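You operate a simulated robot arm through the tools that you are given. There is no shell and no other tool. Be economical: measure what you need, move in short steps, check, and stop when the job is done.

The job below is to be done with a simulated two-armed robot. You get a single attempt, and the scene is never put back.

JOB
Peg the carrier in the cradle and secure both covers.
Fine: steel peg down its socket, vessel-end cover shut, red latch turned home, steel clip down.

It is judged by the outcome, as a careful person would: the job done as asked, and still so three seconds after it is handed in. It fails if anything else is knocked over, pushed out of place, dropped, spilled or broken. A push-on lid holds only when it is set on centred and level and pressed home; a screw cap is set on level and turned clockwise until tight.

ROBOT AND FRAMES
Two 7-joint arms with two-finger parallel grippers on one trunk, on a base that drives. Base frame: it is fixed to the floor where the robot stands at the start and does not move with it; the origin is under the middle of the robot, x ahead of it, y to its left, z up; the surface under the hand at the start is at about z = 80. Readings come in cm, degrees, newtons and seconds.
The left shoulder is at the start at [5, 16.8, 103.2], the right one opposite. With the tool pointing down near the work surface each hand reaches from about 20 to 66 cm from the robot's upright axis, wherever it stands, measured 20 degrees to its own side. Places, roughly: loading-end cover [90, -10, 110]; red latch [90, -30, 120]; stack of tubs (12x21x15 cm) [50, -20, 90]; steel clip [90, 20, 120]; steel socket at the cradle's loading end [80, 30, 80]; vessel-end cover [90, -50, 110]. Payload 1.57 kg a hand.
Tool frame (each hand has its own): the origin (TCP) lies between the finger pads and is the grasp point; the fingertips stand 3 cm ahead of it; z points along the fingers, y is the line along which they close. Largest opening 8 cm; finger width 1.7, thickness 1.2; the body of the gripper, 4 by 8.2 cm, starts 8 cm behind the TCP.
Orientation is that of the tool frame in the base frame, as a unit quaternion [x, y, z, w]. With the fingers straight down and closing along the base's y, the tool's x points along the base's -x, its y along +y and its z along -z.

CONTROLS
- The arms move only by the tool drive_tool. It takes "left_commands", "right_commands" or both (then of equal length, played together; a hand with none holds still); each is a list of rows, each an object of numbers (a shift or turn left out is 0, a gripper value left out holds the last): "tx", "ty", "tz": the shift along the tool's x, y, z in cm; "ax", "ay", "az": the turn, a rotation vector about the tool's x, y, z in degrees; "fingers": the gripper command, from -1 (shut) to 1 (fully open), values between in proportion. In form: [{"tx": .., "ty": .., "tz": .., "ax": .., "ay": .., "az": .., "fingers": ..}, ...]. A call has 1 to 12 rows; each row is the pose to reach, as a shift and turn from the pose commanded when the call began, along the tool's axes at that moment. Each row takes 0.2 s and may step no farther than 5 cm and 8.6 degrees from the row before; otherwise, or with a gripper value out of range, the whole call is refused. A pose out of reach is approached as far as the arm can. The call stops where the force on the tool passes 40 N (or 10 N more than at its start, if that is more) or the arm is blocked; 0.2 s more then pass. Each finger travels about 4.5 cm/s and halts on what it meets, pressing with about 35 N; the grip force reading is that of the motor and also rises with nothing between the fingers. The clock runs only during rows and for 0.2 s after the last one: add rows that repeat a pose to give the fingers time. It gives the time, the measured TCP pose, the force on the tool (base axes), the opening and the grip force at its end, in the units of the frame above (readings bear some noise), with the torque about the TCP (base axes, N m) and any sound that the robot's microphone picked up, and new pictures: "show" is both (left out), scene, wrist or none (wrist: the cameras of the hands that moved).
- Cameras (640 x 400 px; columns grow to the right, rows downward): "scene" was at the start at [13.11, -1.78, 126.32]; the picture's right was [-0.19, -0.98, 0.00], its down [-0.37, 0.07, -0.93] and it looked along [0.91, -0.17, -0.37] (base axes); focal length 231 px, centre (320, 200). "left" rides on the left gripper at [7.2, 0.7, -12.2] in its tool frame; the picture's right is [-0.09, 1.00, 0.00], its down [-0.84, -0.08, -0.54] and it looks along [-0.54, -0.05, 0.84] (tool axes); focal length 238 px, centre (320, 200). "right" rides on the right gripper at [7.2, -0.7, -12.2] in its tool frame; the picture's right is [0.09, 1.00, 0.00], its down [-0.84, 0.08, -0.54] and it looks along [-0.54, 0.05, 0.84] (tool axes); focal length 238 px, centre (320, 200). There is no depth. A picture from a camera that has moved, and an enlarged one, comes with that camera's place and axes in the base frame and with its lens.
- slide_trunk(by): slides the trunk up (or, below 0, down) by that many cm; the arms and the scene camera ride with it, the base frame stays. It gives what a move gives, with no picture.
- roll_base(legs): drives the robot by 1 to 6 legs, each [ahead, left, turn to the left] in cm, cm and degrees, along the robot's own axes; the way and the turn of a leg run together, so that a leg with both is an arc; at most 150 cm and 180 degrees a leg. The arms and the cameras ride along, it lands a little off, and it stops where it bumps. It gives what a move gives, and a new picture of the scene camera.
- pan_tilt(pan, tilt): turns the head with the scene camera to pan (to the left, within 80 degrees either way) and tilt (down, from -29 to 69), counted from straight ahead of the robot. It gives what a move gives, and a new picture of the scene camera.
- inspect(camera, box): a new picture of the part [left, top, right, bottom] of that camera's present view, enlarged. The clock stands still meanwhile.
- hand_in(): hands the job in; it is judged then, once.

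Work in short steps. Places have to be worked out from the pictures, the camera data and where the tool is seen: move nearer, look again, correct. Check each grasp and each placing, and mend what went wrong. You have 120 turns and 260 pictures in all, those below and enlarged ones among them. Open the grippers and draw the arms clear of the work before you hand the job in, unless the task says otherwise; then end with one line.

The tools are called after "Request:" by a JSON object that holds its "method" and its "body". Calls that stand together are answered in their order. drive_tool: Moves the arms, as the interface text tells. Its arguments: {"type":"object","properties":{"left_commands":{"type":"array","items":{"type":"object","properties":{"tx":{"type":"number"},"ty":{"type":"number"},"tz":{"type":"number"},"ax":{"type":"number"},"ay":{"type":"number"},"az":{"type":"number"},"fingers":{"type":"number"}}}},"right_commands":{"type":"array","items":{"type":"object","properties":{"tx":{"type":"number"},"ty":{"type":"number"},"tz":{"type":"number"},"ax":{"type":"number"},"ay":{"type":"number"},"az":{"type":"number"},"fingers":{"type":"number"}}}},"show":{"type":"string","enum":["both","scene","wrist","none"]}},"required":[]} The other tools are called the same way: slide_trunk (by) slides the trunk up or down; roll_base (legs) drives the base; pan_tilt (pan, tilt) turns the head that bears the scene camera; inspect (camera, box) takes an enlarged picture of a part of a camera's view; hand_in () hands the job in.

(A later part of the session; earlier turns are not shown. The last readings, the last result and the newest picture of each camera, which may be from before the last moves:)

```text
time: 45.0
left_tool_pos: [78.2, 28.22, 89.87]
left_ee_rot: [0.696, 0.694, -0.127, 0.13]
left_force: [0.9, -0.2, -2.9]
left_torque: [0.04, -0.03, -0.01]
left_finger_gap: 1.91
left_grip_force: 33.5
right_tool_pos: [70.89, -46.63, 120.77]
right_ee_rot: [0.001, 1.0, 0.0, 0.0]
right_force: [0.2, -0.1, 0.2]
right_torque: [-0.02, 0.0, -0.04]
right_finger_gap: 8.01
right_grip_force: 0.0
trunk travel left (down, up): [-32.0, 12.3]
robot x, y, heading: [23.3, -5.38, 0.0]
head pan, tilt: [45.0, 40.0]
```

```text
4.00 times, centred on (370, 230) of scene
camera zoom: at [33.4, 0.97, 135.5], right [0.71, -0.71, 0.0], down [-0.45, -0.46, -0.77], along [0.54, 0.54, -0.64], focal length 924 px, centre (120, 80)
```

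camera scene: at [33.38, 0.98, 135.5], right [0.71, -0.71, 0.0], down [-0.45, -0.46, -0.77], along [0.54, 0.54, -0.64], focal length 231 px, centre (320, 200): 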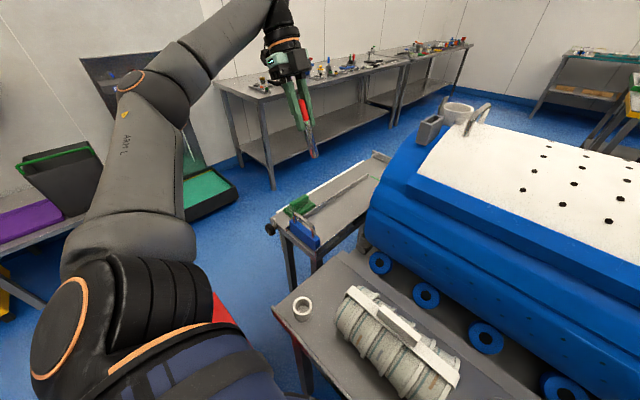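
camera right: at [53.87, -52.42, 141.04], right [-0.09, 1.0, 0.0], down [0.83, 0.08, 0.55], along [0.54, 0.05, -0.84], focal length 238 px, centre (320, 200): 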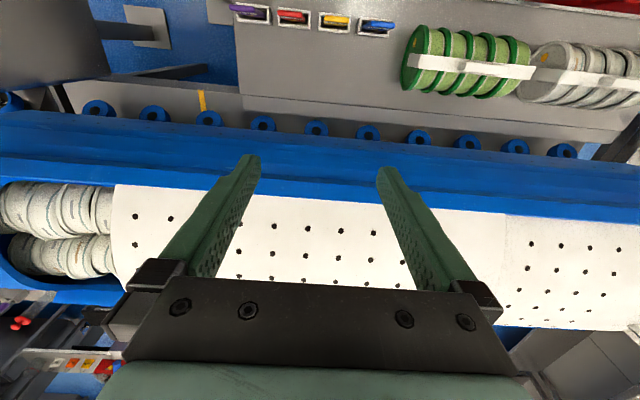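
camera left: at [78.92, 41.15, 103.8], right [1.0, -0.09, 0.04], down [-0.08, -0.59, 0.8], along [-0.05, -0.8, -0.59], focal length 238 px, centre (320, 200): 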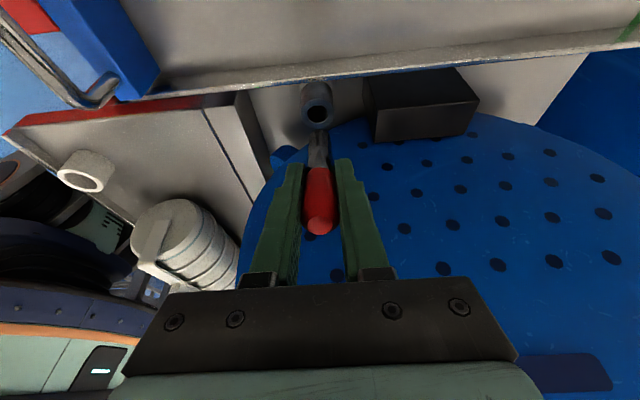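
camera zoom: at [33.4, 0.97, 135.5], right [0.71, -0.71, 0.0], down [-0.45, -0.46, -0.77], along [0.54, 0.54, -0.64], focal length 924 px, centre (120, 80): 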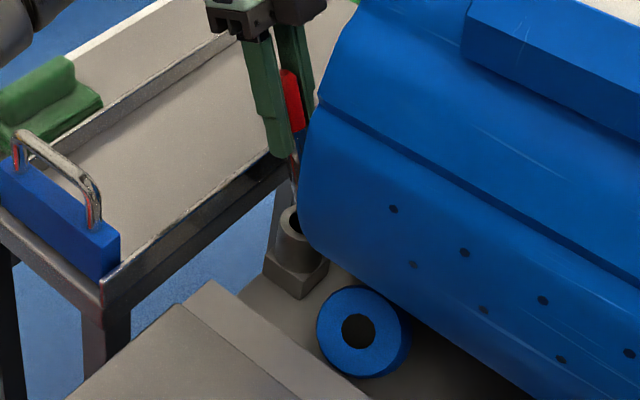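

The tip is right above the hole. I lower straight 1.8 cm.

Request:
{"method": "drive_tool", "body": {"left_commands": [{"tx": 0.28, "ty": -0.12, "tz": 0.86}, {"tx": 0.56, "ty": -0.12, "tz": 1.72}], "show": "none"}}

Request:
{"method": "inspect", "body": {"camera": "left", "box": [240, 60, 400, 160]}}

Request:
{"method": "inspect", "body": {"camera": "scene", "box": [340, 190, 400, 260]}}

```text
time: 45.6
left_tool_pos: [77.85, 28.35, 88.65]
left_ee_rot: [0.696, 0.694, -0.125, 0.134]
left_force: [-2.8, 9.5, 25.2]
left_torque: [-0.31, 0.48, -0.24]
left_finger_gap: 1.95
left_grip_force: 33.7
right_tool_pos: [70.54, -46.6, 120.96]
right_ee_rot: [-0.001, 1.0, 0.0, 0.002]
right_force: [-0.3, 0.2, -0.8]
right_torque: [-0.01, 0.01, 0.01]
right_finger_gap: 7.97
right_grip_force: 0.0
trunk travel left (down, up): [-32.0, 12.3]
robot x, y, heading: [23.43, -4.95, 0.2]
head pan, tilt: [45.0, 40.0]
```

```text
4.00 times, centred on (320, 110) of left
camera zoom: at [78.51, 39.46, 97.47], right [1.0, -0.09, 0.05], down [-0.09, -0.59, 0.8], along [-0.04, -0.8, -0.59], focal length 953 px, centre (320, 560)
```

zoom: 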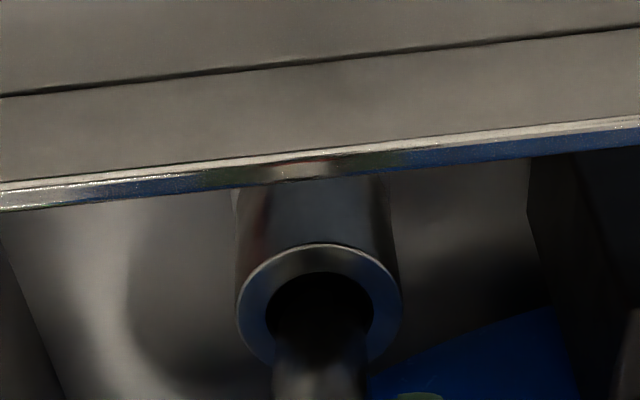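

```text
5.71 times, centred on (370, 225) of scene
camera zoom: at [33.09, 0.9, 135.59], right [0.71, -0.71, 0.0], down [-0.45, -0.45, -0.77], along [0.54, 0.54, -0.64], focal length 1320 px, centre (34, 57)
```

zoom: 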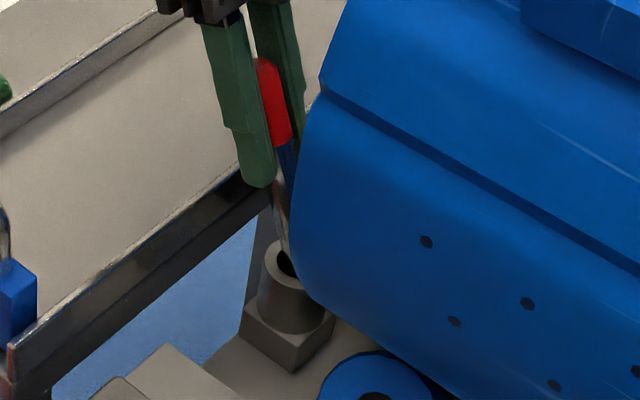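

The force and torque say the tip's inner edge sits on the −y rim. I lift 1 cm, shift 0.5 cm outward, and lower again.

Request:
{"method": "drive_tool", "body": {"left_commands": [{"tx": -0.3, "tz": -1}, {"tx": 0.1, "ty": 0.15, "tz": -1.1}, {"tx": 0.47, "ty": 0.15, "tz": -0.2}, {"tx": 0.83, "ty": 0.15, "tz": 0.75}], "show": "none"}}

Request:
{"method": "inspect", "body": {"camera": "left", "box": [240, 60, 400, 160]}}

Request:
{"method": "inspect", "body": {"camera": "scene", "box": [340, 190, 400, 260]}}

```text
time: 46.6
left_tool_pos: [77.87, 28.61, 87.8]
left_ee_rot: [0.697, 0.694, -0.125, 0.133]
left_force: [-6.6, 1.3, 26.7]
left_torque: [-0.18, 0.62, -0.33]
left_finger_gap: 1.98
left_grip_force: 33.2
right_tool_pos: [70.48, -46.7, 121.04]
right_ee_rot: [0.0, 1.0, 0.001, 0.002]
right_force: [0.6, -0.8, -0.1]
right_torque: [-0.04, -0.01, 0.0]
right_finger_gap: 8.02
right_grip_force: 0.0
trunk travel left (down, up): [-32.0, 12.3]
robot x, y, heading: [23.39, -5.25, 0.5]
head pan, tilt: [45.0, 40.0]
```

```text
4.00 times, centred on (320, 110) of left
camera zoom: at [78.6, 39.77, 96.55], right [0.99, -0.09, 0.05], down [-0.09, -0.59, 0.81], along [-0.05, -0.81, -0.59], focal length 953 px, centre (320, 560)
```

zoom: 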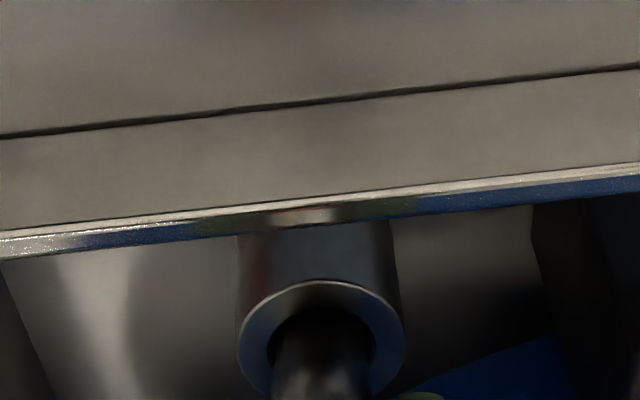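

```text
5.71 times, centred on (370, 225) of scene
camera zoom: at [33.0, 0.81, 135.61], right [0.71, -0.71, 0.0], down [-0.45, -0.45, -0.77], along [0.54, 0.54, -0.64], focal length 1320 px, centre (34, 57)
```

zoom: 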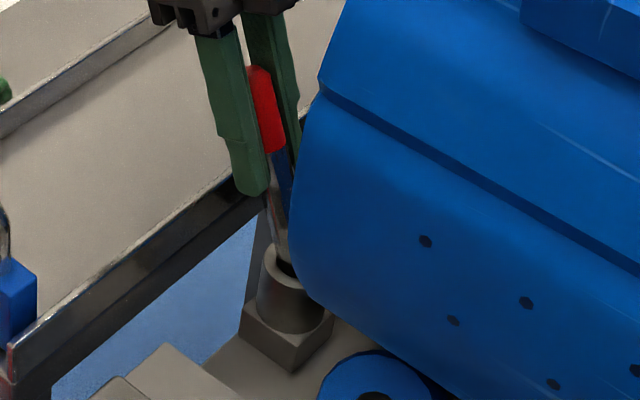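

The tip is now inside by about 1 cm and wedged by the tilt. I swing the hand toward −y in small steps (keeping its tilt) so the peg pivots upright in the pads.

Request:
{"method": "drive_tool", "body": {"left_commands": [{"tx": -0.5, "tz": -0.1}, {"tx": -1.1, "tz": 0.1}, {"tx": -1.7, "tz": 0.25}, {"tx": -2.3, "tz": 0.4}], "show": "wrist"}}

Request:
{"method": "inspect", "body": {"camera": "scene", "box": [340, 180, 400, 260]}}

```text
time: 47.6
left_tool_pos: [78.07, 26.36, 87.39]
left_ee_rot: [0.697, 0.694, -0.126, 0.13]
left_force: [0.7, 10.9, 12.7]
left_torque: [1.03, -0.36, 0.12]
left_finger_gap: 1.93
left_grip_force: 33.2
right_tool_pos: [70.72, -46.68, 120.9]
right_ee_rot: [0.001, 1.0, -0.001, 0.002]
right_force: [-1.2, 0.2, 0.0]
right_torque: [-0.02, -0.05, -0.03]
right_finger_gap: 8.01
right_grip_force: 0.0
trunk travel left (down, up): [-32.0, 12.3]
robot x, y, heading: [23.36, -4.87, 0.3]
head pan, tilt: [45.0, 40.0]
camera left: at [78.72, 37.47, 96.31], right [1.0, -0.09, 0.04], down [-0.08, -0.59, 0.8], along [-0.05, -0.8, -0.59], focal length 238 px, centre (320, 200)
```

left: 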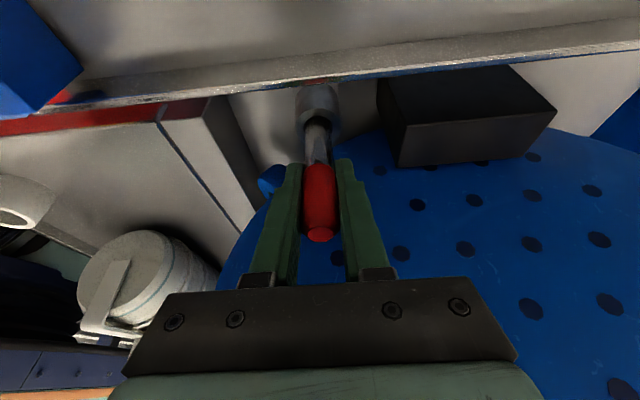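

```text
5.00 times, centred on (370, 220) of scene
camera zoom: at [33.23, 0.92, 135.49], right [0.71, -0.71, 0.0], down [-0.45, -0.45, -0.77], along [0.54, 0.54, -0.64], focal length 1155 px, centre (70, 100)
```

zoom: 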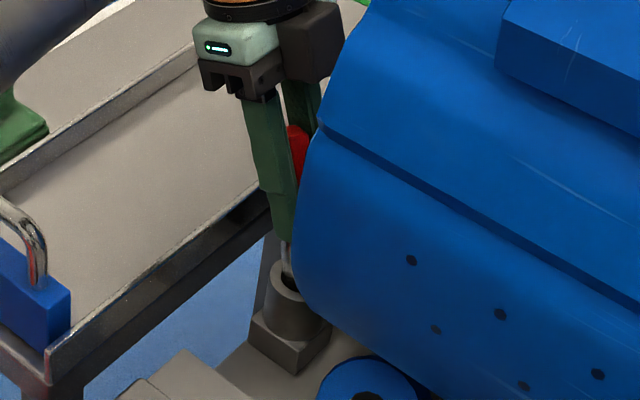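

The peg is pivoting upright. I continue to y≈25.4 and press gently down.

Request:
{"method": "drive_tool", "body": {"left_commands": [{"tx": -0.5, "tz": 0.15}, {"tx": -0.9, "tz": 0.4}, {"tx": -0.7, "tz": 0.9}, {"tx": -0.5, "tz": 1.4}], "show": "wrist"}}

Request:
{"method": "inspect", "body": {"camera": "scene", "box": [340, 180, 400, 260]}}

```text
time: 48.6
left_tool_pos: [78.02, 25.37, 86.29]
left_ee_rot: [0.697, 0.693, -0.129, 0.13]
left_force: [1.6, 5.2, -0.4]
left_torque: [0.41, 0.11, -0.05]
left_finger_gap: 1.92
left_grip_force: 33.3
right_tool_pos: [70.84, -46.62, 120.91]
right_ee_rot: [0.001, 1.0, 0.001, 0.001]
right_force: [-0.8, 0.8, 0.5]
right_torque: [0.05, 0.0, -0.03]
right_finger_gap: 7.98
right_grip_force: 0.0
trunk travel left (down, up): [-32.0, 12.3]
robot x, y, heading: [23.34, -5.06, 0.1]
head pan, tilt: [45.0, 40.0]
camera left: at [78.74, 36.51, 95.16], right [1.0, -0.09, 0.03], down [-0.08, -0.59, 0.81], along [-0.05, -0.81, -0.59], focal length 238 px, centre (320, 200)
```

left: 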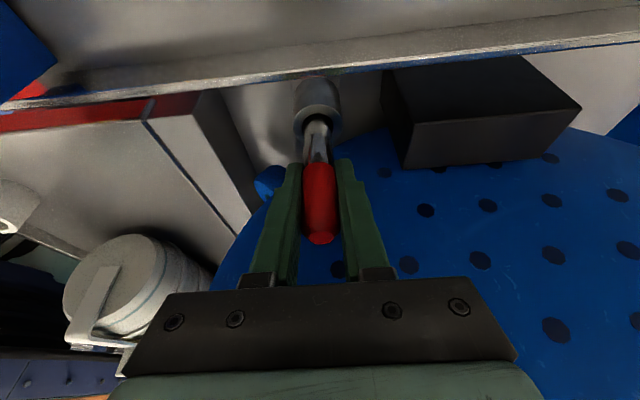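

```text
5.00 times, centred on (370, 220) of scene
camera zoom: at [33.37, 0.97, 135.49], right [0.71, -0.71, 0.0], down [-0.45, -0.46, -0.77], along [0.54, 0.54, -0.64], focal length 1155 px, centre (70, 100)
```

zoom: 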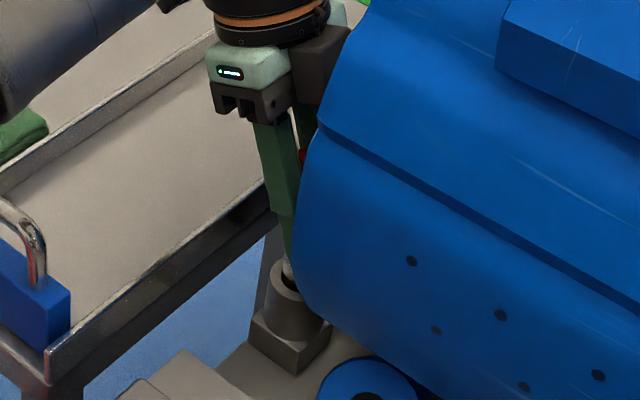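

The peg is in about 3 cm with low force. I lower straight 2.6 cm more.

Request:
{"method": "drive_tool", "body": {"left_commands": [{"tx": 0.3, "tz": 0.8}, {"tx": 0.6, "tz": 1.6}, {"tx": 0.94, "tz": 2.42}], "show": "wrist"}}

Request:
{"method": "inspect", "body": {"camera": "left", "box": [240, 60, 400, 260]}}

```text
time: 49.2
left_tool_pos: [77.99, 25.42, 85.91]
left_ee_rot: [0.697, 0.692, -0.129, 0.137]
left_force: [-13.8, -1.3, 21.2]
left_torque: [0.24, 1.43, -0.04]
left_finger_gap: 1.99
left_grip_force: 33.0
right_tool_pos: [70.57, -46.81, 120.89]
right_ee_rot: [0.0, 1.0, 0.0, 0.002]
right_force: [0.3, -0.2, 0.6]
right_torque: [-0.01, 0.0, 0.03]
right_finger_gap: 8.01
right_grip_force: 0.1
trunk travel left (down, up): [-32.0, 12.3]
robot x, y, heading: [23.34, -5.08, 0.3]
head pan, tilt: [45.0, 40.0]
stopped in row 3 (left hand): the force on the tool passed its limit at 46 N (the readings are from after the stop); the commanded pose is now the measured one
camera left: at [78.69, 36.55, 94.61], right [0.99, -0.09, 0.05], down [-0.09, -0.58, 0.81], along [-0.05, -0.81, -0.58], focal length 238 px, centre (320, 200)
```

left: 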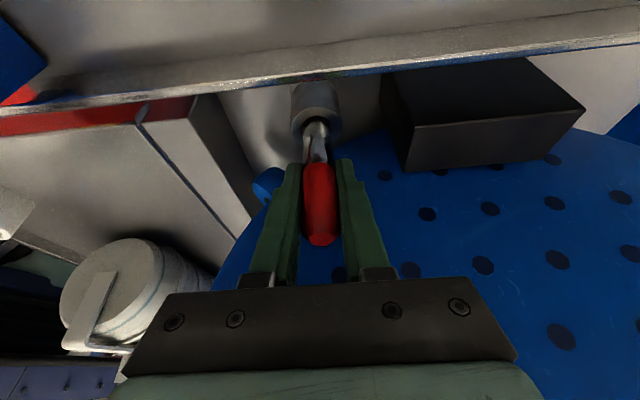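

```text
2.00 times, centred on (320, 160) of left
camera zoom: at [78.69, 36.55, 94.61], right [0.99, -0.09, 0.05], down [-0.09, -0.58, 0.81], along [-0.05, -0.81, -0.58], focal length 477 px, centre (320, 280)
```

zoom: 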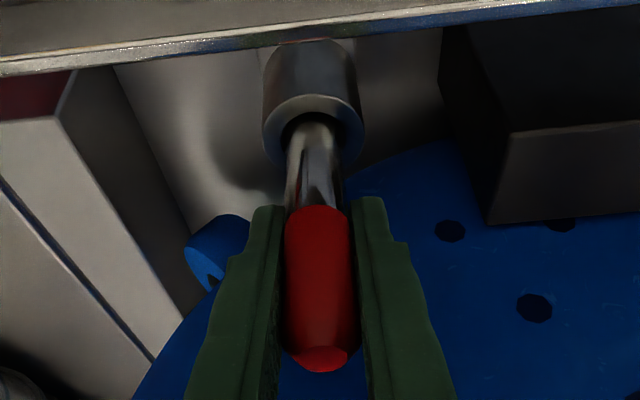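

The push stopped with the tip ~3.4 cm in. The peg is captive, so I open the fingers slightly to let it drop and align by itself, then look.

Request:
{"method": "drive_tool", "body": {"left_commands": [{"fingers": -0.3}, {"fingers": -0.3}, {"fingers": -0.3}], "show": "wrist"}}

Request:
{"method": "inspect", "body": {"camera": "left", "box": [240, 60, 400, 260]}}

Request:
{"method": "inspect", "body": {"camera": "scene", "box": [340, 180, 400, 260]}}

```text
time: 50.0
left_tool_pos: [78.25, 25.39, 85.47]
left_ee_rot: [0.698, 0.692, -0.127, 0.135]
left_force: [-0.7, 0.0, 0.0]
left_torque: [0.0, 0.0, 0.03]
left_finger_gap: 2.79
left_grip_force: 0.0
right_tool_pos: [70.75, -46.58, 120.73]
right_ee_rot: [0.001, 1.0, 0.0, 0.001]
right_force: [-0.2, -0.5, -0.6]
right_torque: [0.0, 0.02, 0.01]
right_finger_gap: 7.98
right_grip_force: 0.0
trunk travel left (down, up): [-32.0, 12.3]
robot x, y, heading: [23.34, -4.9, 0.1]
head pan, tilt: [45.0, 40.0]
camera left: at [78.87, 36.59, 94.21], right [0.99, -0.09, 0.05], down [-0.09, -0.58, 0.81], along [-0.05, -0.81, -0.59], focal length 238 px, centre (320, 200)
```

left: 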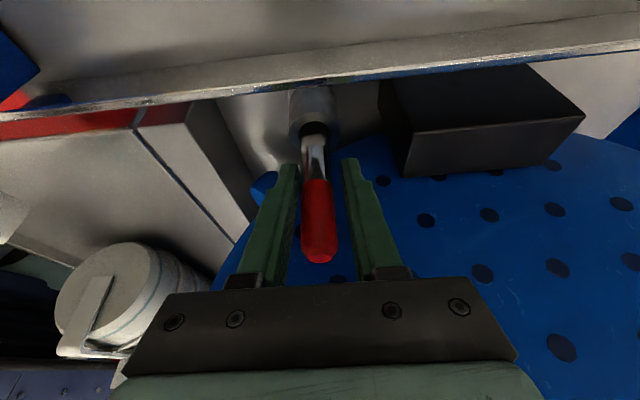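

```text
2.00 times, centred on (320, 160) of left
camera zoom: at [78.87, 36.59, 94.21], right [0.99, -0.09, 0.05], down [-0.09, -0.58, 0.81], along [-0.05, -0.81, -0.59], focal length 477 px, centre (320, 280)
```

zoom: 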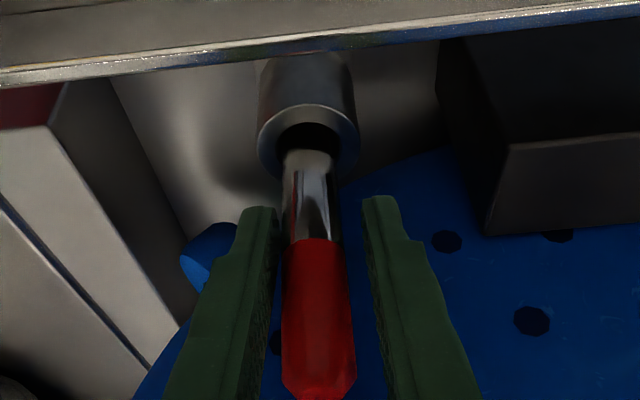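

```text
5.00 times, centred on (370, 220) of scene
camera zoom: at [33.32, 0.92, 135.5], right [0.71, -0.71, 0.0], down [-0.45, -0.46, -0.77], along [0.54, 0.54, -0.64], focal length 1155 px, centre (70, 100)
```

zoom: 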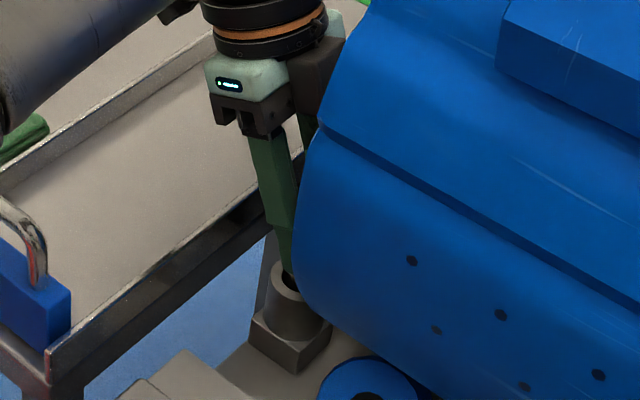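

The peg stands in the socket, leaning slightly toward the cradle. I regrip, and press down again to check whether it has bottomed.

Request:
{"method": "drive_tool", "body": {"left_commands": [{"fingers": -1}, {"fingers": -1}, {"fingers": -1}, {"tx": 0.2, "tz": 0.5}, {"tx": 0.4, "tz": 1.0}, {"tx": 0.6, "tz": 1.5}], "show": "wrist"}}

```text
time: 51.4
left_tool_pos: [78.13, 25.26, 84.28]
left_ee_rot: [0.698, 0.692, -0.125, 0.138]
left_force: [-9.7, -0.2, 27.4]
left_torque: [-0.27, 1.0, 0.08]
left_finger_gap: 1.95
left_grip_force: 33.2
right_tool_pos: [70.57, -46.83, 120.84]
right_ee_rot: [0.001, 1.0, 0.0, 0.003]
right_force: [0.4, 1.0, 0.2]
right_torque: [-0.02, 0.02, 0.01]
right_finger_gap: 8.02
right_grip_force: 0.1
trunk travel left (down, up): [-32.0, 12.3]
robot x, y, heading: [23.21, -5.17, 0.0]
head pan, tilt: [45.0, 40.0]
camera left: at [78.74, 36.46, 92.97], right [0.99, -0.09, 0.05], down [-0.09, -0.58, 0.81], along [-0.04, -0.81, -0.58], focal length 238 px, centre (320, 200)
```

left: 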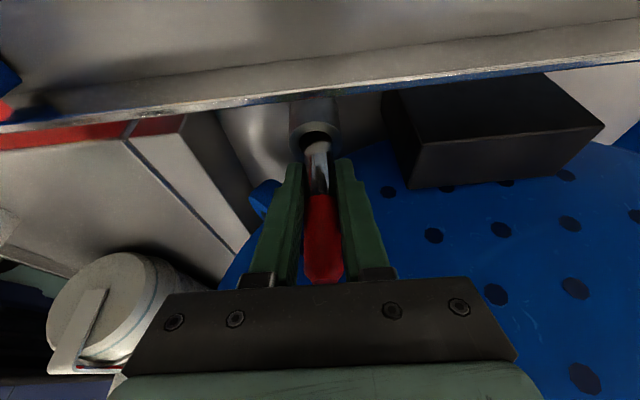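

The peg did not go further (the pads slid on it). I zoom to see whether the tip is truly in the hole or on its rim.

Request:
{"method": "inspect", "body": {"camera": "left", "box": [270, 80, 370, 200]}}

Request:
{"method": "inspect", "body": {"camera": "scene", "box": [350, 215, 390, 255]}}

```text
3.33 times, centred on (320, 140) of left
camera zoom: at [78.74, 36.46, 92.97], right [0.99, -0.09, 0.05], down [-0.09, -0.58, 0.81], along [-0.04, -0.81, -0.58], focal length 794 px, centre (320, 400)
```

zoom: 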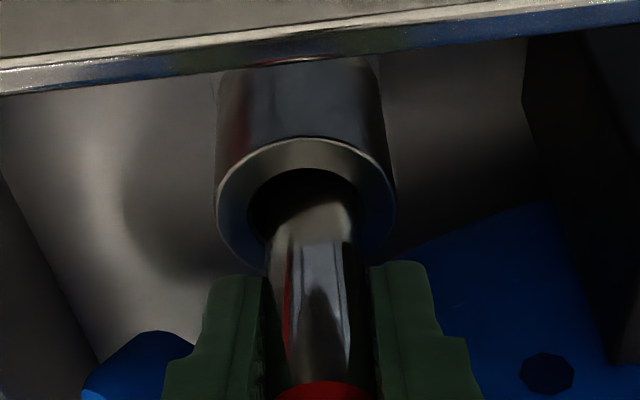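

```text
10.00 times, centred on (370, 235) of scene
camera zoom: at [33.01, 0.79, 135.56], right [0.71, -0.71, 0.0], down [-0.45, -0.45, -0.77], along [0.54, 0.54, -0.64], focal length 2310 px, centre (-180, -150)
```

zoom: 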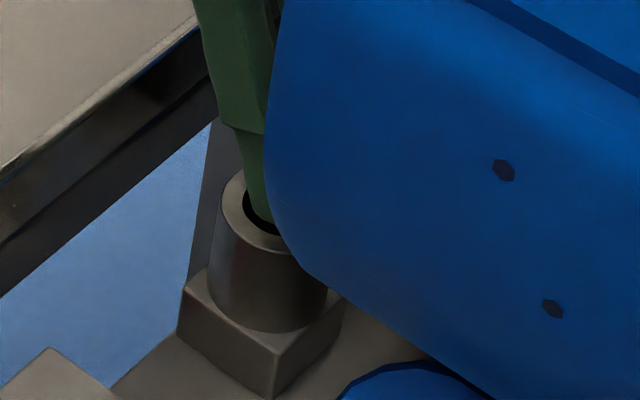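

Geometry puts the red collar bottom at z≈83.8, so roughly 4 cm of steel is in the socket and it is on the bottom. I release with a small opening and back out along the fingers.

Request:
{"method": "drive_tool", "body": {"left_commands": [{"fingers": -0.1}, {"fingers": -0.1}, {"fingers": -0.1}, {"tx": 1, "tz": -3, "fingers": -0.1}, {"tx": 2, "tz": -7}, {"tx": 3, "tz": -11}, {"tx": 4, "tz": -15}]}}

Request:
{"method": "inspect", "body": {"camera": "left", "box": [250, 60, 410, 180]}}

Request:
{"method": "inspect", "body": {"camera": "scene", "box": [340, 180, 400, 260]}}

```text
time: 53.0
left_tool_pos: [78.04, 34.72, 96.68]
left_ee_rot: [0.697, 0.693, -0.128, 0.136]
left_force: [0.9, 0.8, -0.7]
left_torque: [-0.02, 0.01, -0.01]
left_finger_gap: 3.58
left_grip_force: 0.1
right_tool_pos: [70.81, -46.61, 120.76]
right_ee_rot: [0.002, 1.0, 0.0, 0.002]
right_force: [0.3, -1.3, -0.4]
right_torque: [0.0, -0.01, 0.0]
right_finger_gap: 8.0
right_grip_force: 0.0
trunk travel left (down, up): [-32.0, 12.3]
robot x, y, heading: [23.04, -5.13, -0.0]
head pan, tilt: [45.0, 40.0]
camera scene: at [33.32, 0.92, 135.5], right [0.71, -0.71, 0.0], down [-0.45, -0.46, -0.77], along [0.54, 0.54, -0.64], focal length 231 px, centre (320, 200)
camera left: at [78.83, 45.91, 105.32], right [0.99, -0.09, 0.05], down [-0.09, -0.58, 0.81], along [-0.05, -0.81, -0.58], focal length 238 px, centre (320, 200)
```

scene: 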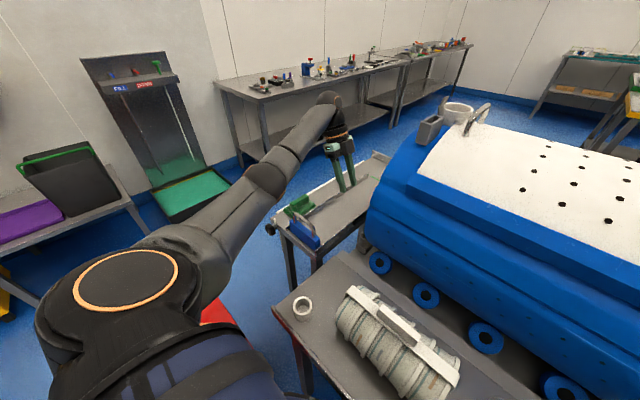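
left: 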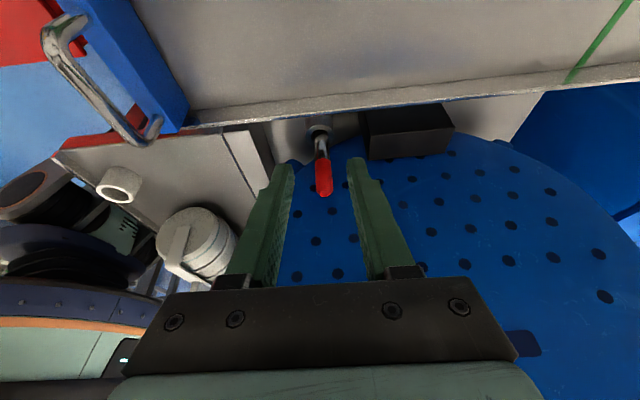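

```text
3.33 times, centred on (330, 120) of left
camera zoom: at [78.83, 45.91, 105.32], right [0.99, -0.09, 0.05], down [-0.09, -0.58, 0.81], along [-0.05, -0.81, -0.58], focal length 794 px, centre (287, 467)
```

zoom: 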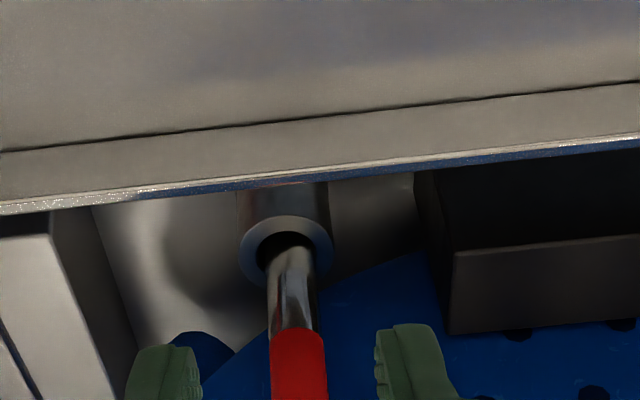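

```text
5.00 times, centred on (370, 220) of scene
camera zoom: at [33.32, 0.92, 135.5], right [0.71, -0.71, 0.0], down [-0.45, -0.46, -0.77], along [0.54, 0.54, -0.64], focal length 1155 px, centre (70, 100)
```

zoom: 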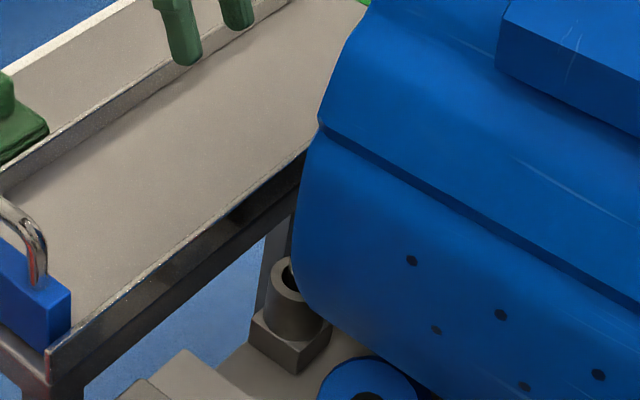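

The peg stands in its socket. Now I raise the left hand, undo tilt and yaw, to look at the clip at the cradle's top.

Request:
{"method": "drive_tool", "body": {"left_commands": [{"tx": -1, "ty": -1.5, "tz": -4}, {"tx": -2, "ty": -3, "tz": -8}, {"tx": -3, "ty": -4.5, "tz": -12, "ay": 7}, {"tx": -4, "ty": -6, "tz": -15, "ay": 14}, {"tx": -4.7, "ty": -8, "tz": -17.5, "ay": 21.6}], "show": "none"}}

Request:
{"method": "drive_tool", "body": {"left_commands": [{"az": -8.2}, {"az": -16.4}, {"az": -24.6}, {"az": -32.8}, {"az": -41}, {"az": -49.2}, {"az": -57.4}, {"az": -65.6}, {"az": -73.8}, {"az": -82}, {"az": -90}]}}

Request:
{"method": "inspect", "body": {"camera": "scene", "box": [400, 80, 520, 160]}}

```text
time: 54.2
left_tool_pos: [70.0, 37.01, 114.29]
left_ee_rot: [0.708, 0.706, 0.006, 0.003]
left_force: [-0.9, 0.6, 0.9]
left_torque: [-0.01, 0.0, 0.02]
left_finger_gap: 3.58
left_grip_force: 0.0
right_tool_pos: [70.65, -46.7, 120.88]
right_ee_rot: [0.0, 1.0, 0.0, 0.002]
right_force: [-0.2, -0.5, 0.4]
right_torque: [0.01, 0.0, 0.03]
right_finger_gap: 8.0
right_grip_force: 0.1
trunk travel left (down, up): [-32.0, 12.3]
robot x, y, heading: [23.39, -5.14, -0.0]
head pan, tilt: [45.0, 40.0]
```

```text
time: 56.6
left_tool_pos: [69.87, 36.71, 114.33]
left_ee_rot: [0.002, 1.0, 0.001, 0.006]
left_force: [0.0, 0.1, 0.9]
left_torque: [-0.02, 0.01, -0.03]
left_finger_gap: 3.61
left_grip_force: 0.1
right_tool_pos: [70.8, -46.64, 120.83]
right_ee_rot: [0.001, 1.0, 0.0, 0.002]
right_force: [-0.3, 0.8, 0.8]
right_torque: [0.02, -0.03, 0.02]
right_finger_gap: 8.0
right_grip_force: 0.0
trunk travel left (down, up): [-32.0, 12.3]
robot x, y, heading: [23.29, -5.41, -0.4]
head pan, tilt: [45.0, 40.0]
camera scene: at [33.33, 0.93, 135.5], right [0.71, -0.71, 0.0], down [-0.45, -0.46, -0.77], along [0.54, 0.54, -0.64], focal length 231 px, centre (320, 200)
camera left: at [62.62, 37.37, 126.41], right [0.09, 1.0, 0.0], down [0.83, -0.08, 0.55], along [0.55, -0.05, -0.83], focal length 238 px, centre (320, 200)
```

scene: 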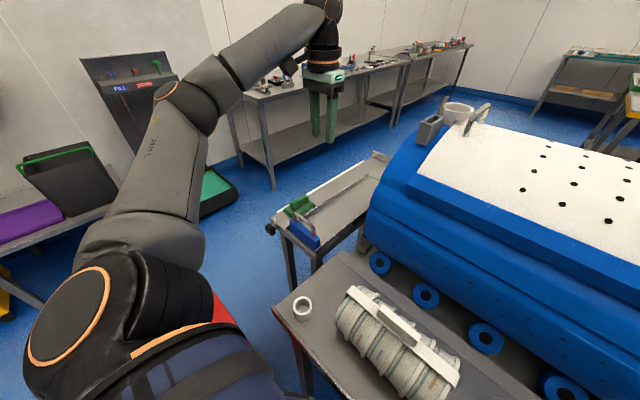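
left: 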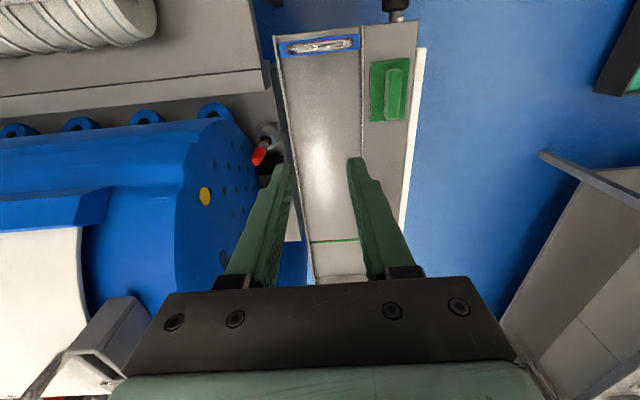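

```text
5.00 times, centred on (460, 120) of scene
camera zoom: at [33.33, 0.93, 135.5], right [0.71, -0.71, 0.0], down [-0.45, -0.46, -0.77], along [0.54, 0.54, -0.64], focal length 1155 px, centre (-380, 600)
```

zoom: 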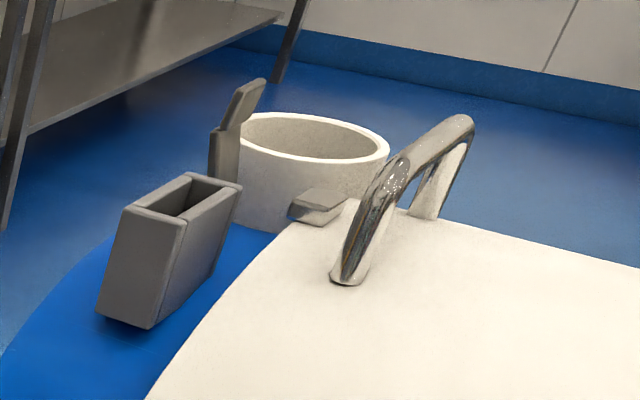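

I see the clip: an upright grey lever at about (101, 22, 118), to fold over the tab on the cover edge toward −y. First the vessel-end cover: I raise the trunk and look toward its handle and latch.

Request:
{"method": "slide_trunk", "body": {"by": 10}}

Request:
{"method": "pan_tilt", "body": {"pan": -18, "tilt": 28}}

Request:
{"method": "inspect", "body": {"camera": "scene", "box": [240, 90, 440, 215]}}

```text
time: 57.9
left_tool_pos: [69.99, 36.6, 124.31]
left_ee_rot: [0.003, 1.0, 0.0, 0.005]
left_force: [0.2, 0.1, -0.6]
left_torque: [0.0, -0.02, -0.02]
left_finger_gap: 3.6
left_grip_force: 0.0
right_tool_pos: [70.9, -46.62, 130.85]
right_ee_rot: [0.001, 1.0, 0.0, 0.001]
right_force: [1.3, 0.1, -0.1]
right_torque: [-0.01, -0.03, -0.03]
right_finger_gap: 8.01
right_grip_force: 0.0
trunk travel left (down, up): [-42.0, 2.3]
robot x, y, heading: [23.24, -4.97, 0.2]
head pan, tilt: [45.0, 40.0]
```

```text
time: 59.2
left_tool_pos: [69.99, 36.74, 124.26]
left_ee_rot: [0.002, 1.0, 0.001, 0.005]
left_force: [0.1, 0.2, -0.6]
left_torque: [-0.05, 0.02, 0.02]
left_finger_gap: 3.59
left_grip_force: 0.1
right_tool_pos: [70.83, -46.68, 130.84]
right_ee_rot: [0.001, 1.0, 0.0, 0.002]
right_force: [-0.2, 0.1, -0.5]
right_torque: [0.0, 0.02, 0.02]
right_finger_gap: 8.02
right_grip_force: 0.0
trunk travel left (down, up): [-42.0, 2.3]
robot x, y, heading: [23.3, -4.86, -0.1]
head pan, tilt: [-18.0, 28.0]
camera scene: at [36.01, -7.89, 147.35], right [-0.31, -0.95, 0.0], down [-0.45, 0.14, -0.88], along [0.84, -0.27, -0.47], focal length 231 px, centre (320, 200)
```

scene: 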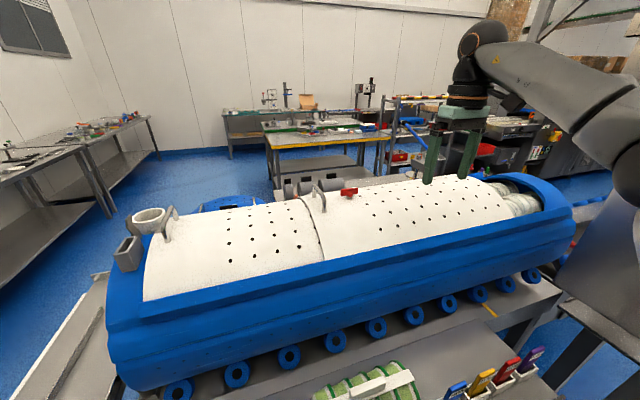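

```text
3.20 times, centred on (340, 152) of scene
camera zoom: at [36.01, -7.89, 147.35], right [-0.31, -0.95, 0.0], down [-0.45, 0.14, -0.88], along [0.84, -0.27, -0.47], focal length 739 px, centre (256, 352)
```

zoom: 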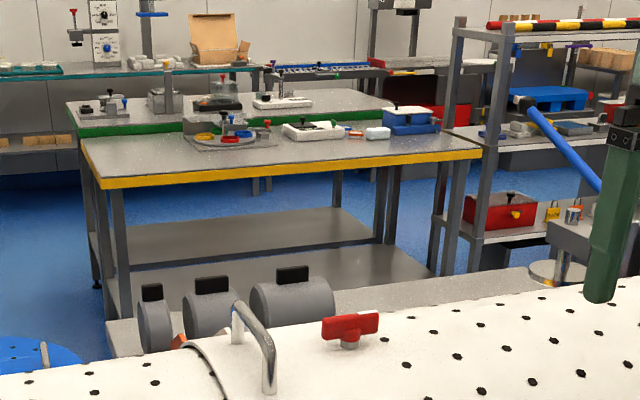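

Gap is about 17 cm. The cover handle is at x 88.6–98.5, y≈−26, top z≈118.5; the latch is at about (91.7, −35, 117). I bring the right hand left of there, pitched 35° ahead for reach.

Request:
{"method": "drive_tool", "body": {"right_commands": [{"ty": 4, "ay": -7}, {"ty": 8, "ay": -14}, {"ty": 12, "ay": -21}, {"ty": 16, "ay": -28}, {"ty": 20.5, "ay": -35}]}}

```text
time: 60.5
left_tool_pos: [69.91, 36.87, 124.24]
left_ee_rot: [0.003, 1.0, 0.001, 0.007]
left_force: [0.2, 0.1, 0.1]
left_torque: [0.0, 0.02, 0.02]
left_finger_gap: 3.56
left_grip_force: 0.0
right_tool_pos: [71.04, -26.02, 130.83]
right_ee_rot: [0.002, 0.953, -0.001, 0.303]
right_force: [0.6, 1.0, 0.3]
right_torque: [0.01, -0.02, -0.02]
right_finger_gap: 8.01
right_grip_force: 0.1
trunk travel left (down, up): [-42.0, 2.3]
robot x, y, heading: [23.39, -5.19, 0.3]
head pan, tilt: [-18.0, 28.0]
camera scene: at [36.03, -7.79, 147.36], right [-0.31, -0.95, 0.0], down [-0.45, 0.14, -0.88], along [0.84, -0.27, -0.47], focal length 231 px, centre (320, 200)
camera right: at [58.02, -26.68, 136.59], right [-0.07, 1.0, -0.05], down [0.37, 0.08, 0.93], along [0.93, 0.05, -0.37], focal length 238 px, centre (320, 200)
```

scene: 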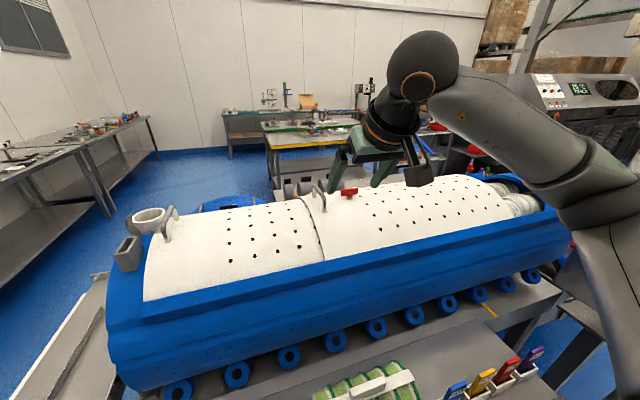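
right: 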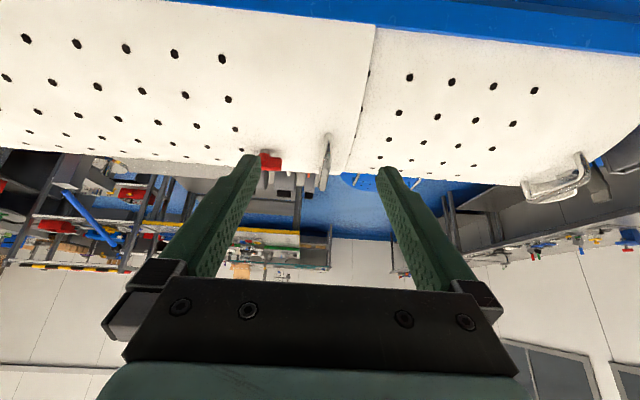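

I zoom the right wrist view on the handle and latch.

Request:
{"method": "inspect", "body": {"camera": "right", "box": [240, 120, 360, 200]}}

```text
5.00 times, centred on (300, 160) of right
camera zoom: at [58.02, -26.68, 136.59], right [-0.07, 1.0, -0.05], down [0.37, 0.08, 0.93], along [0.93, 0.05, -0.37], focal length 1192 px, centre (420, 400)
```

zoom: 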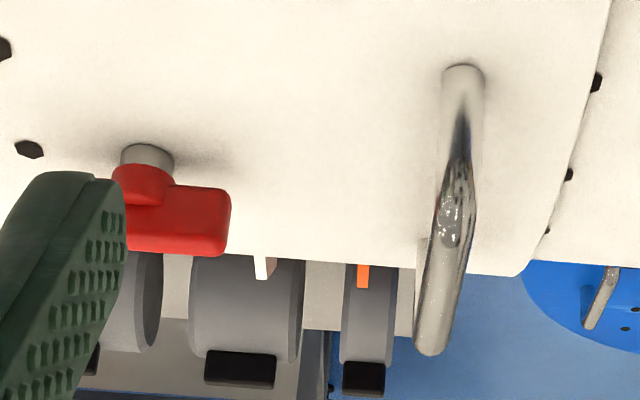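

Handle bar: from (88, −24.3, 119.3) back to x≈96. I move to a point 10 cm behind it along the fingers with the gripper half open.

Request:
{"method": "drive_tool", "body": {"right_commands": [{"tx": -3, "ty": 0.6, "tz": 3.4, "fingers": 0}, {"tx": -6, "ty": 1.2, "tz": 6.8}, {"tx": -8.8, "ty": 1.7, "tz": 10.2}]}}

Request:
{"method": "inspect", "body": {"camera": "right", "box": [220, 60, 420, 200]}}

```text
time: 61.2
left_tool_pos: [70.08, 36.81, 124.11]
left_ee_rot: [0.003, 1.0, 0.001, 0.005]
left_force: [-1.1, 0.4, 0.2]
left_torque: [-0.01, 0.01, 0.02]
left_finger_gap: 3.61
left_grip_force: 0.0
right_tool_pos: [84.07, -24.52, 127.43]
right_ee_rot: [0.0, 0.953, -0.001, 0.301]
right_force: [0.4, -0.2, -0.1]
right_torque: [0.0, 0.05, -0.02]
right_finger_gap: 4.0
right_grip_force: 0.1
trunk travel left (down, up): [-42.0, 2.3]
robot x, y, heading: [22.97, -4.99, 0.1]
head pan, tilt: [-18.0, 28.0]
camera scene: at [36.12, -7.84, 147.34], right [-0.31, -0.95, 0.0], down [-0.45, 0.14, -0.88], along [0.84, -0.27, -0.47], focal length 231 px, centre (320, 200)
camera right: at [71.19, -25.2, 133.33], right [-0.07, 1.0, -0.05], down [0.37, 0.08, 0.92], along [0.92, 0.05, -0.38], focal length 238 px, centre (320, 200)
```

scene: 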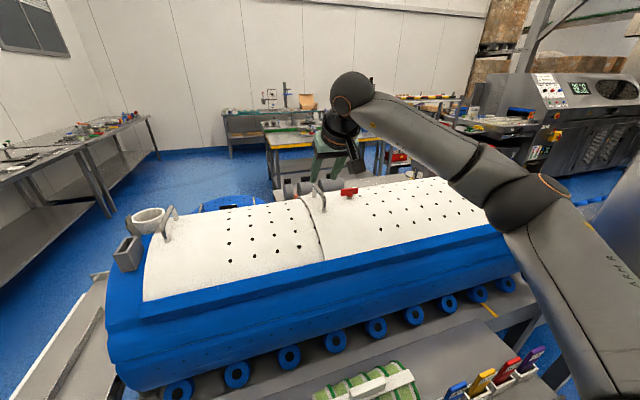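
right: 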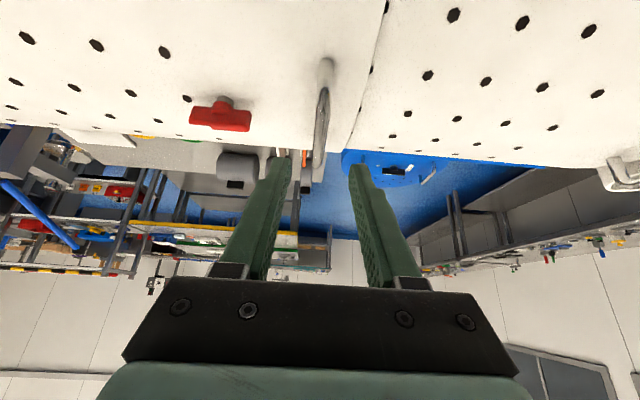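

```text
2.86 times, centred on (320, 130) of right
camera zoom: at [71.19, -25.2, 133.33], right [-0.07, 1.0, -0.05], down [0.37, 0.08, 0.92], along [0.92, 0.05, -0.38], focal length 681 px, centre (320, 400)
```

zoom: 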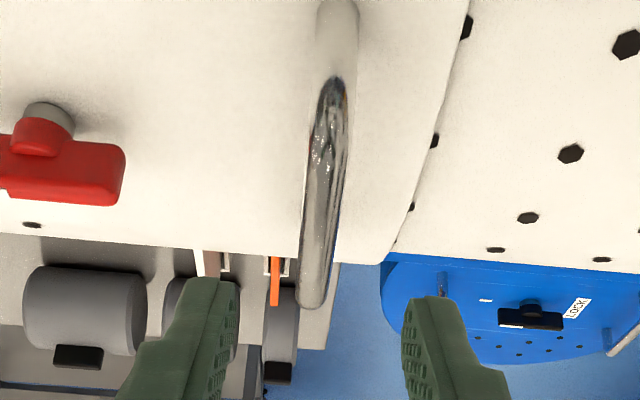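

Re-triangulated (consistent with the scene view): the bar runs x 85.5–93, y −24.5, top z≈120.3. I advance onto it with fingers straddling, then close.

Request:
{"method": "drive_tool", "body": {"right_commands": [{"tx": 0.4, "tz": 3.5}, {"tx": 0.9, "tz": 6.9}, {"tx": 0.9, "tz": 6.9, "fingers": -1}, {"tx": 0.9, "tz": 6.9, "fingers": -1}, {"tx": 0.9, "tz": 6.9, "fingers": -1}]}}

Request:
{"method": "inspect", "body": {"camera": "right", "box": [220, 60, 420, 240]}}

```text
time: 62.5
left_tool_pos: [69.85, 36.66, 124.34]
left_ee_rot: [0.003, 1.0, 0.002, 0.006]
left_force: [0.0, -0.1, 0.6]
left_torque: [-0.01, -0.02, -0.01]
left_finger_gap: 3.62
left_grip_force: 0.1
right_tool_pos: [87.09, -24.66, 121.62]
right_ee_rot: [0.001, 0.953, 0.0, 0.303]
right_force: [-0.9, -3.6, 0.1]
right_torque: [-0.04, -0.29, 0.04]
right_finger_gap: 1.17
right_grip_force: 24.8
trunk travel left (down, up): [-42.0, 2.3]
robot x, y, heading: [23.52, -5.14, -0.0]
head pan, tilt: [-18.0, 28.0]
camera scene: at [36.0, -7.95, 147.35], right [-0.31, -0.95, 0.0], down [-0.45, 0.14, -0.88], along [0.84, -0.27, -0.47], focal length 231 px, centre (320, 200)
camera right: at [74.23, -25.26, 127.34], right [-0.07, 1.0, -0.05], down [0.37, 0.08, 0.93], along [0.93, 0.05, -0.38], focal length 238 px, centre (320, 200)
```

scene: 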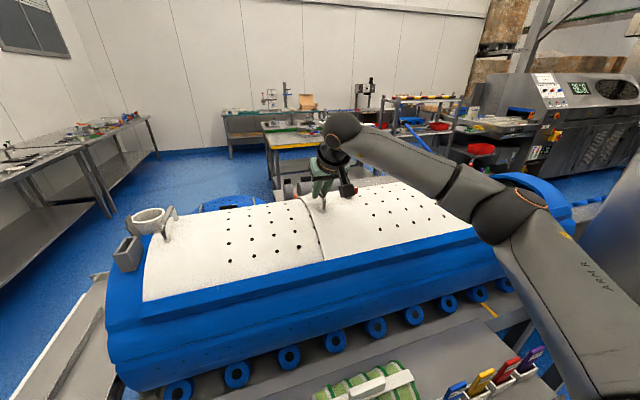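
right: 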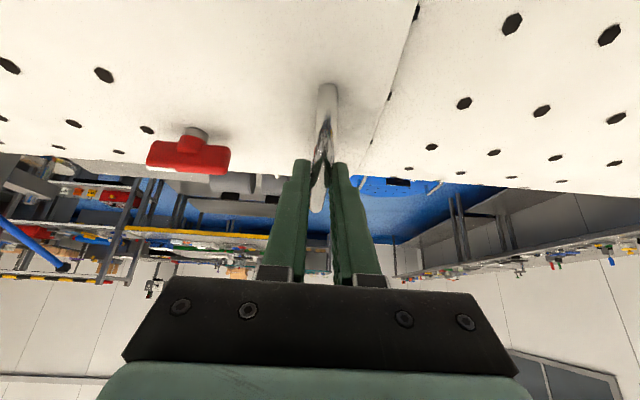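

```text
2.22 times, centred on (320, 150) of right
camera zoom: at [74.23, -25.26, 127.34], right [-0.07, 1.0, -0.05], down [0.37, 0.08, 0.93], along [0.93, 0.05, -0.38], focal length 530 px, centre (320, 311)
```

zoom: 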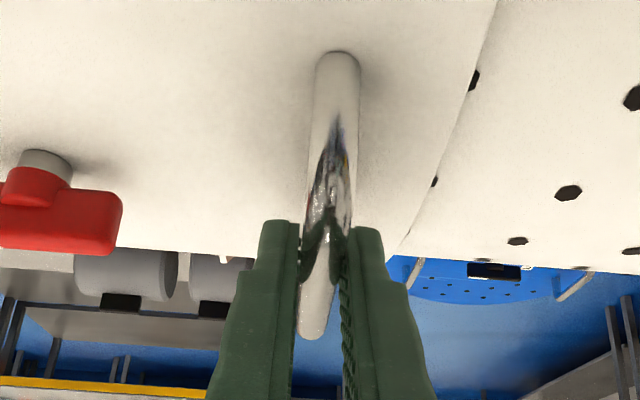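

The bar is gripped (1.17 cm). I slide it 6 cm toward −y and watch the force.

Request:
{"method": "drive_tool", "body": {"right_commands": [{"ty": -1}, {"ty": -2}, {"ty": -3}, {"ty": -4}, {"ty": -5}, {"ty": -6}], "show": "scene"}}

```text
time: 63.9
left_tool_pos: [69.95, 36.69, 124.13]
left_ee_rot: [0.003, 1.0, 0.0, 0.007]
left_force: [0.2, 0.2, 0.2]
left_torque: [0.0, 0.0, -0.02]
left_finger_gap: 3.6
left_grip_force: 0.1
right_tool_pos: [87.15, -30.44, 121.54]
right_ee_rot: [0.0, 0.953, 0.0, 0.303]
right_force: [8.5, 4.7, 3.1]
right_torque: [0.06, -0.05, 0.1]
right_finger_gap: 1.2
right_grip_force: 29.3
trunk travel left (down, up): [-42.0, 2.3]
robot x, y, heading: [23.61, -4.68, 0.2]
head pan, tilt: [-18.0, 28.0]
camera scene: at [36.1, -7.82, 147.35], right [-0.31, -0.95, 0.0], down [-0.45, 0.14, -0.88], along [0.84, -0.27, -0.47], focal length 231 px, centre (320, 200)
```

scene: 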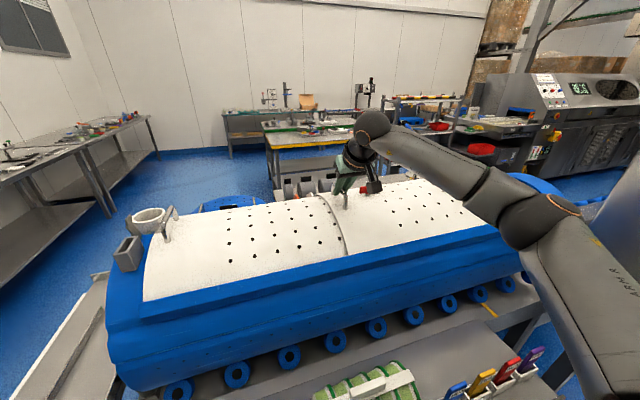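

The cover slides along easily (the seam moved right). I continue to the stop.

Request:
{"method": "drive_tool", "body": {"right_commands": [{"ty": -1.2}, {"ty": -2.4}, {"ty": -3.6}, {"ty": -4.8}, {"ty": -6}, {"ty": -7.2}, {"ty": -8.4}], "show": "both"}}

```text
time: 65.5
left_tool_pos: [69.87, 36.73, 124.19]
left_ee_rot: [0.002, 1.0, 0.001, 0.006]
left_force: [0.0, -0.3, -0.2]
left_torque: [0.01, 0.02, 0.03]
left_finger_gap: 3.61
left_grip_force: 0.2
right_tool_pos: [87.05, -38.87, 121.49]
right_ee_rot: [0.0, 0.953, 0.0, 0.304]
right_force: [8.4, 4.1, 12.2]
right_torque: [0.09, 0.0, 0.1]
right_finger_gap: 1.16
right_grip_force: 29.1
trunk travel left (down, up): [-42.0, 2.3]
robot x, y, heading: [23.35, -5.02, -0.1]
head pan, tilt: [-18.0, 28.0]
camera scene: at [36.0, -7.75, 147.37], right [-0.31, -0.95, 0.0], down [-0.45, 0.14, -0.88], along [0.84, -0.27, -0.47], focal length 231 px, centre (320, 200)
camera right: at [74.2, -39.42, 127.29], right [-0.08, 1.0, -0.05], down [0.37, 0.08, 0.93], along [0.93, 0.05, -0.37], focal length 238 px, centre (320, 200)
```

scene: 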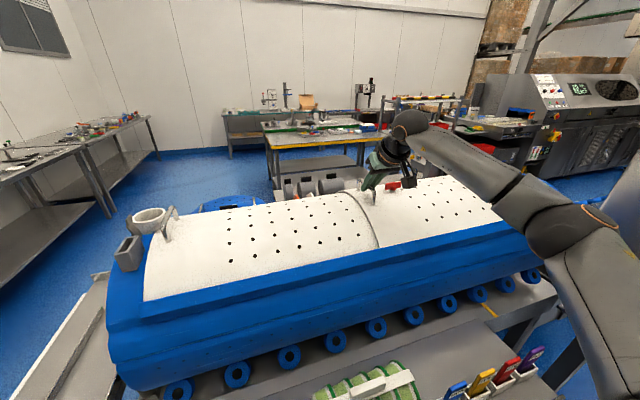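
right: 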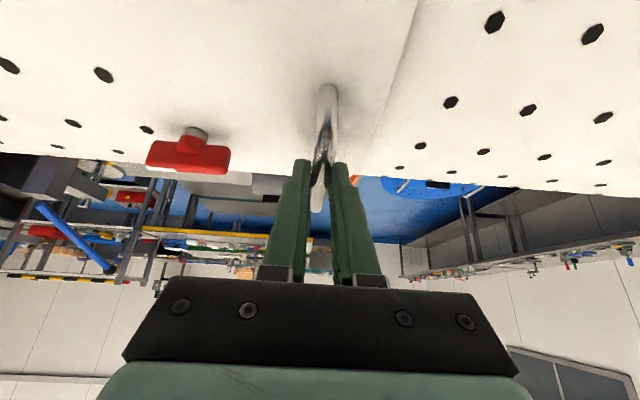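

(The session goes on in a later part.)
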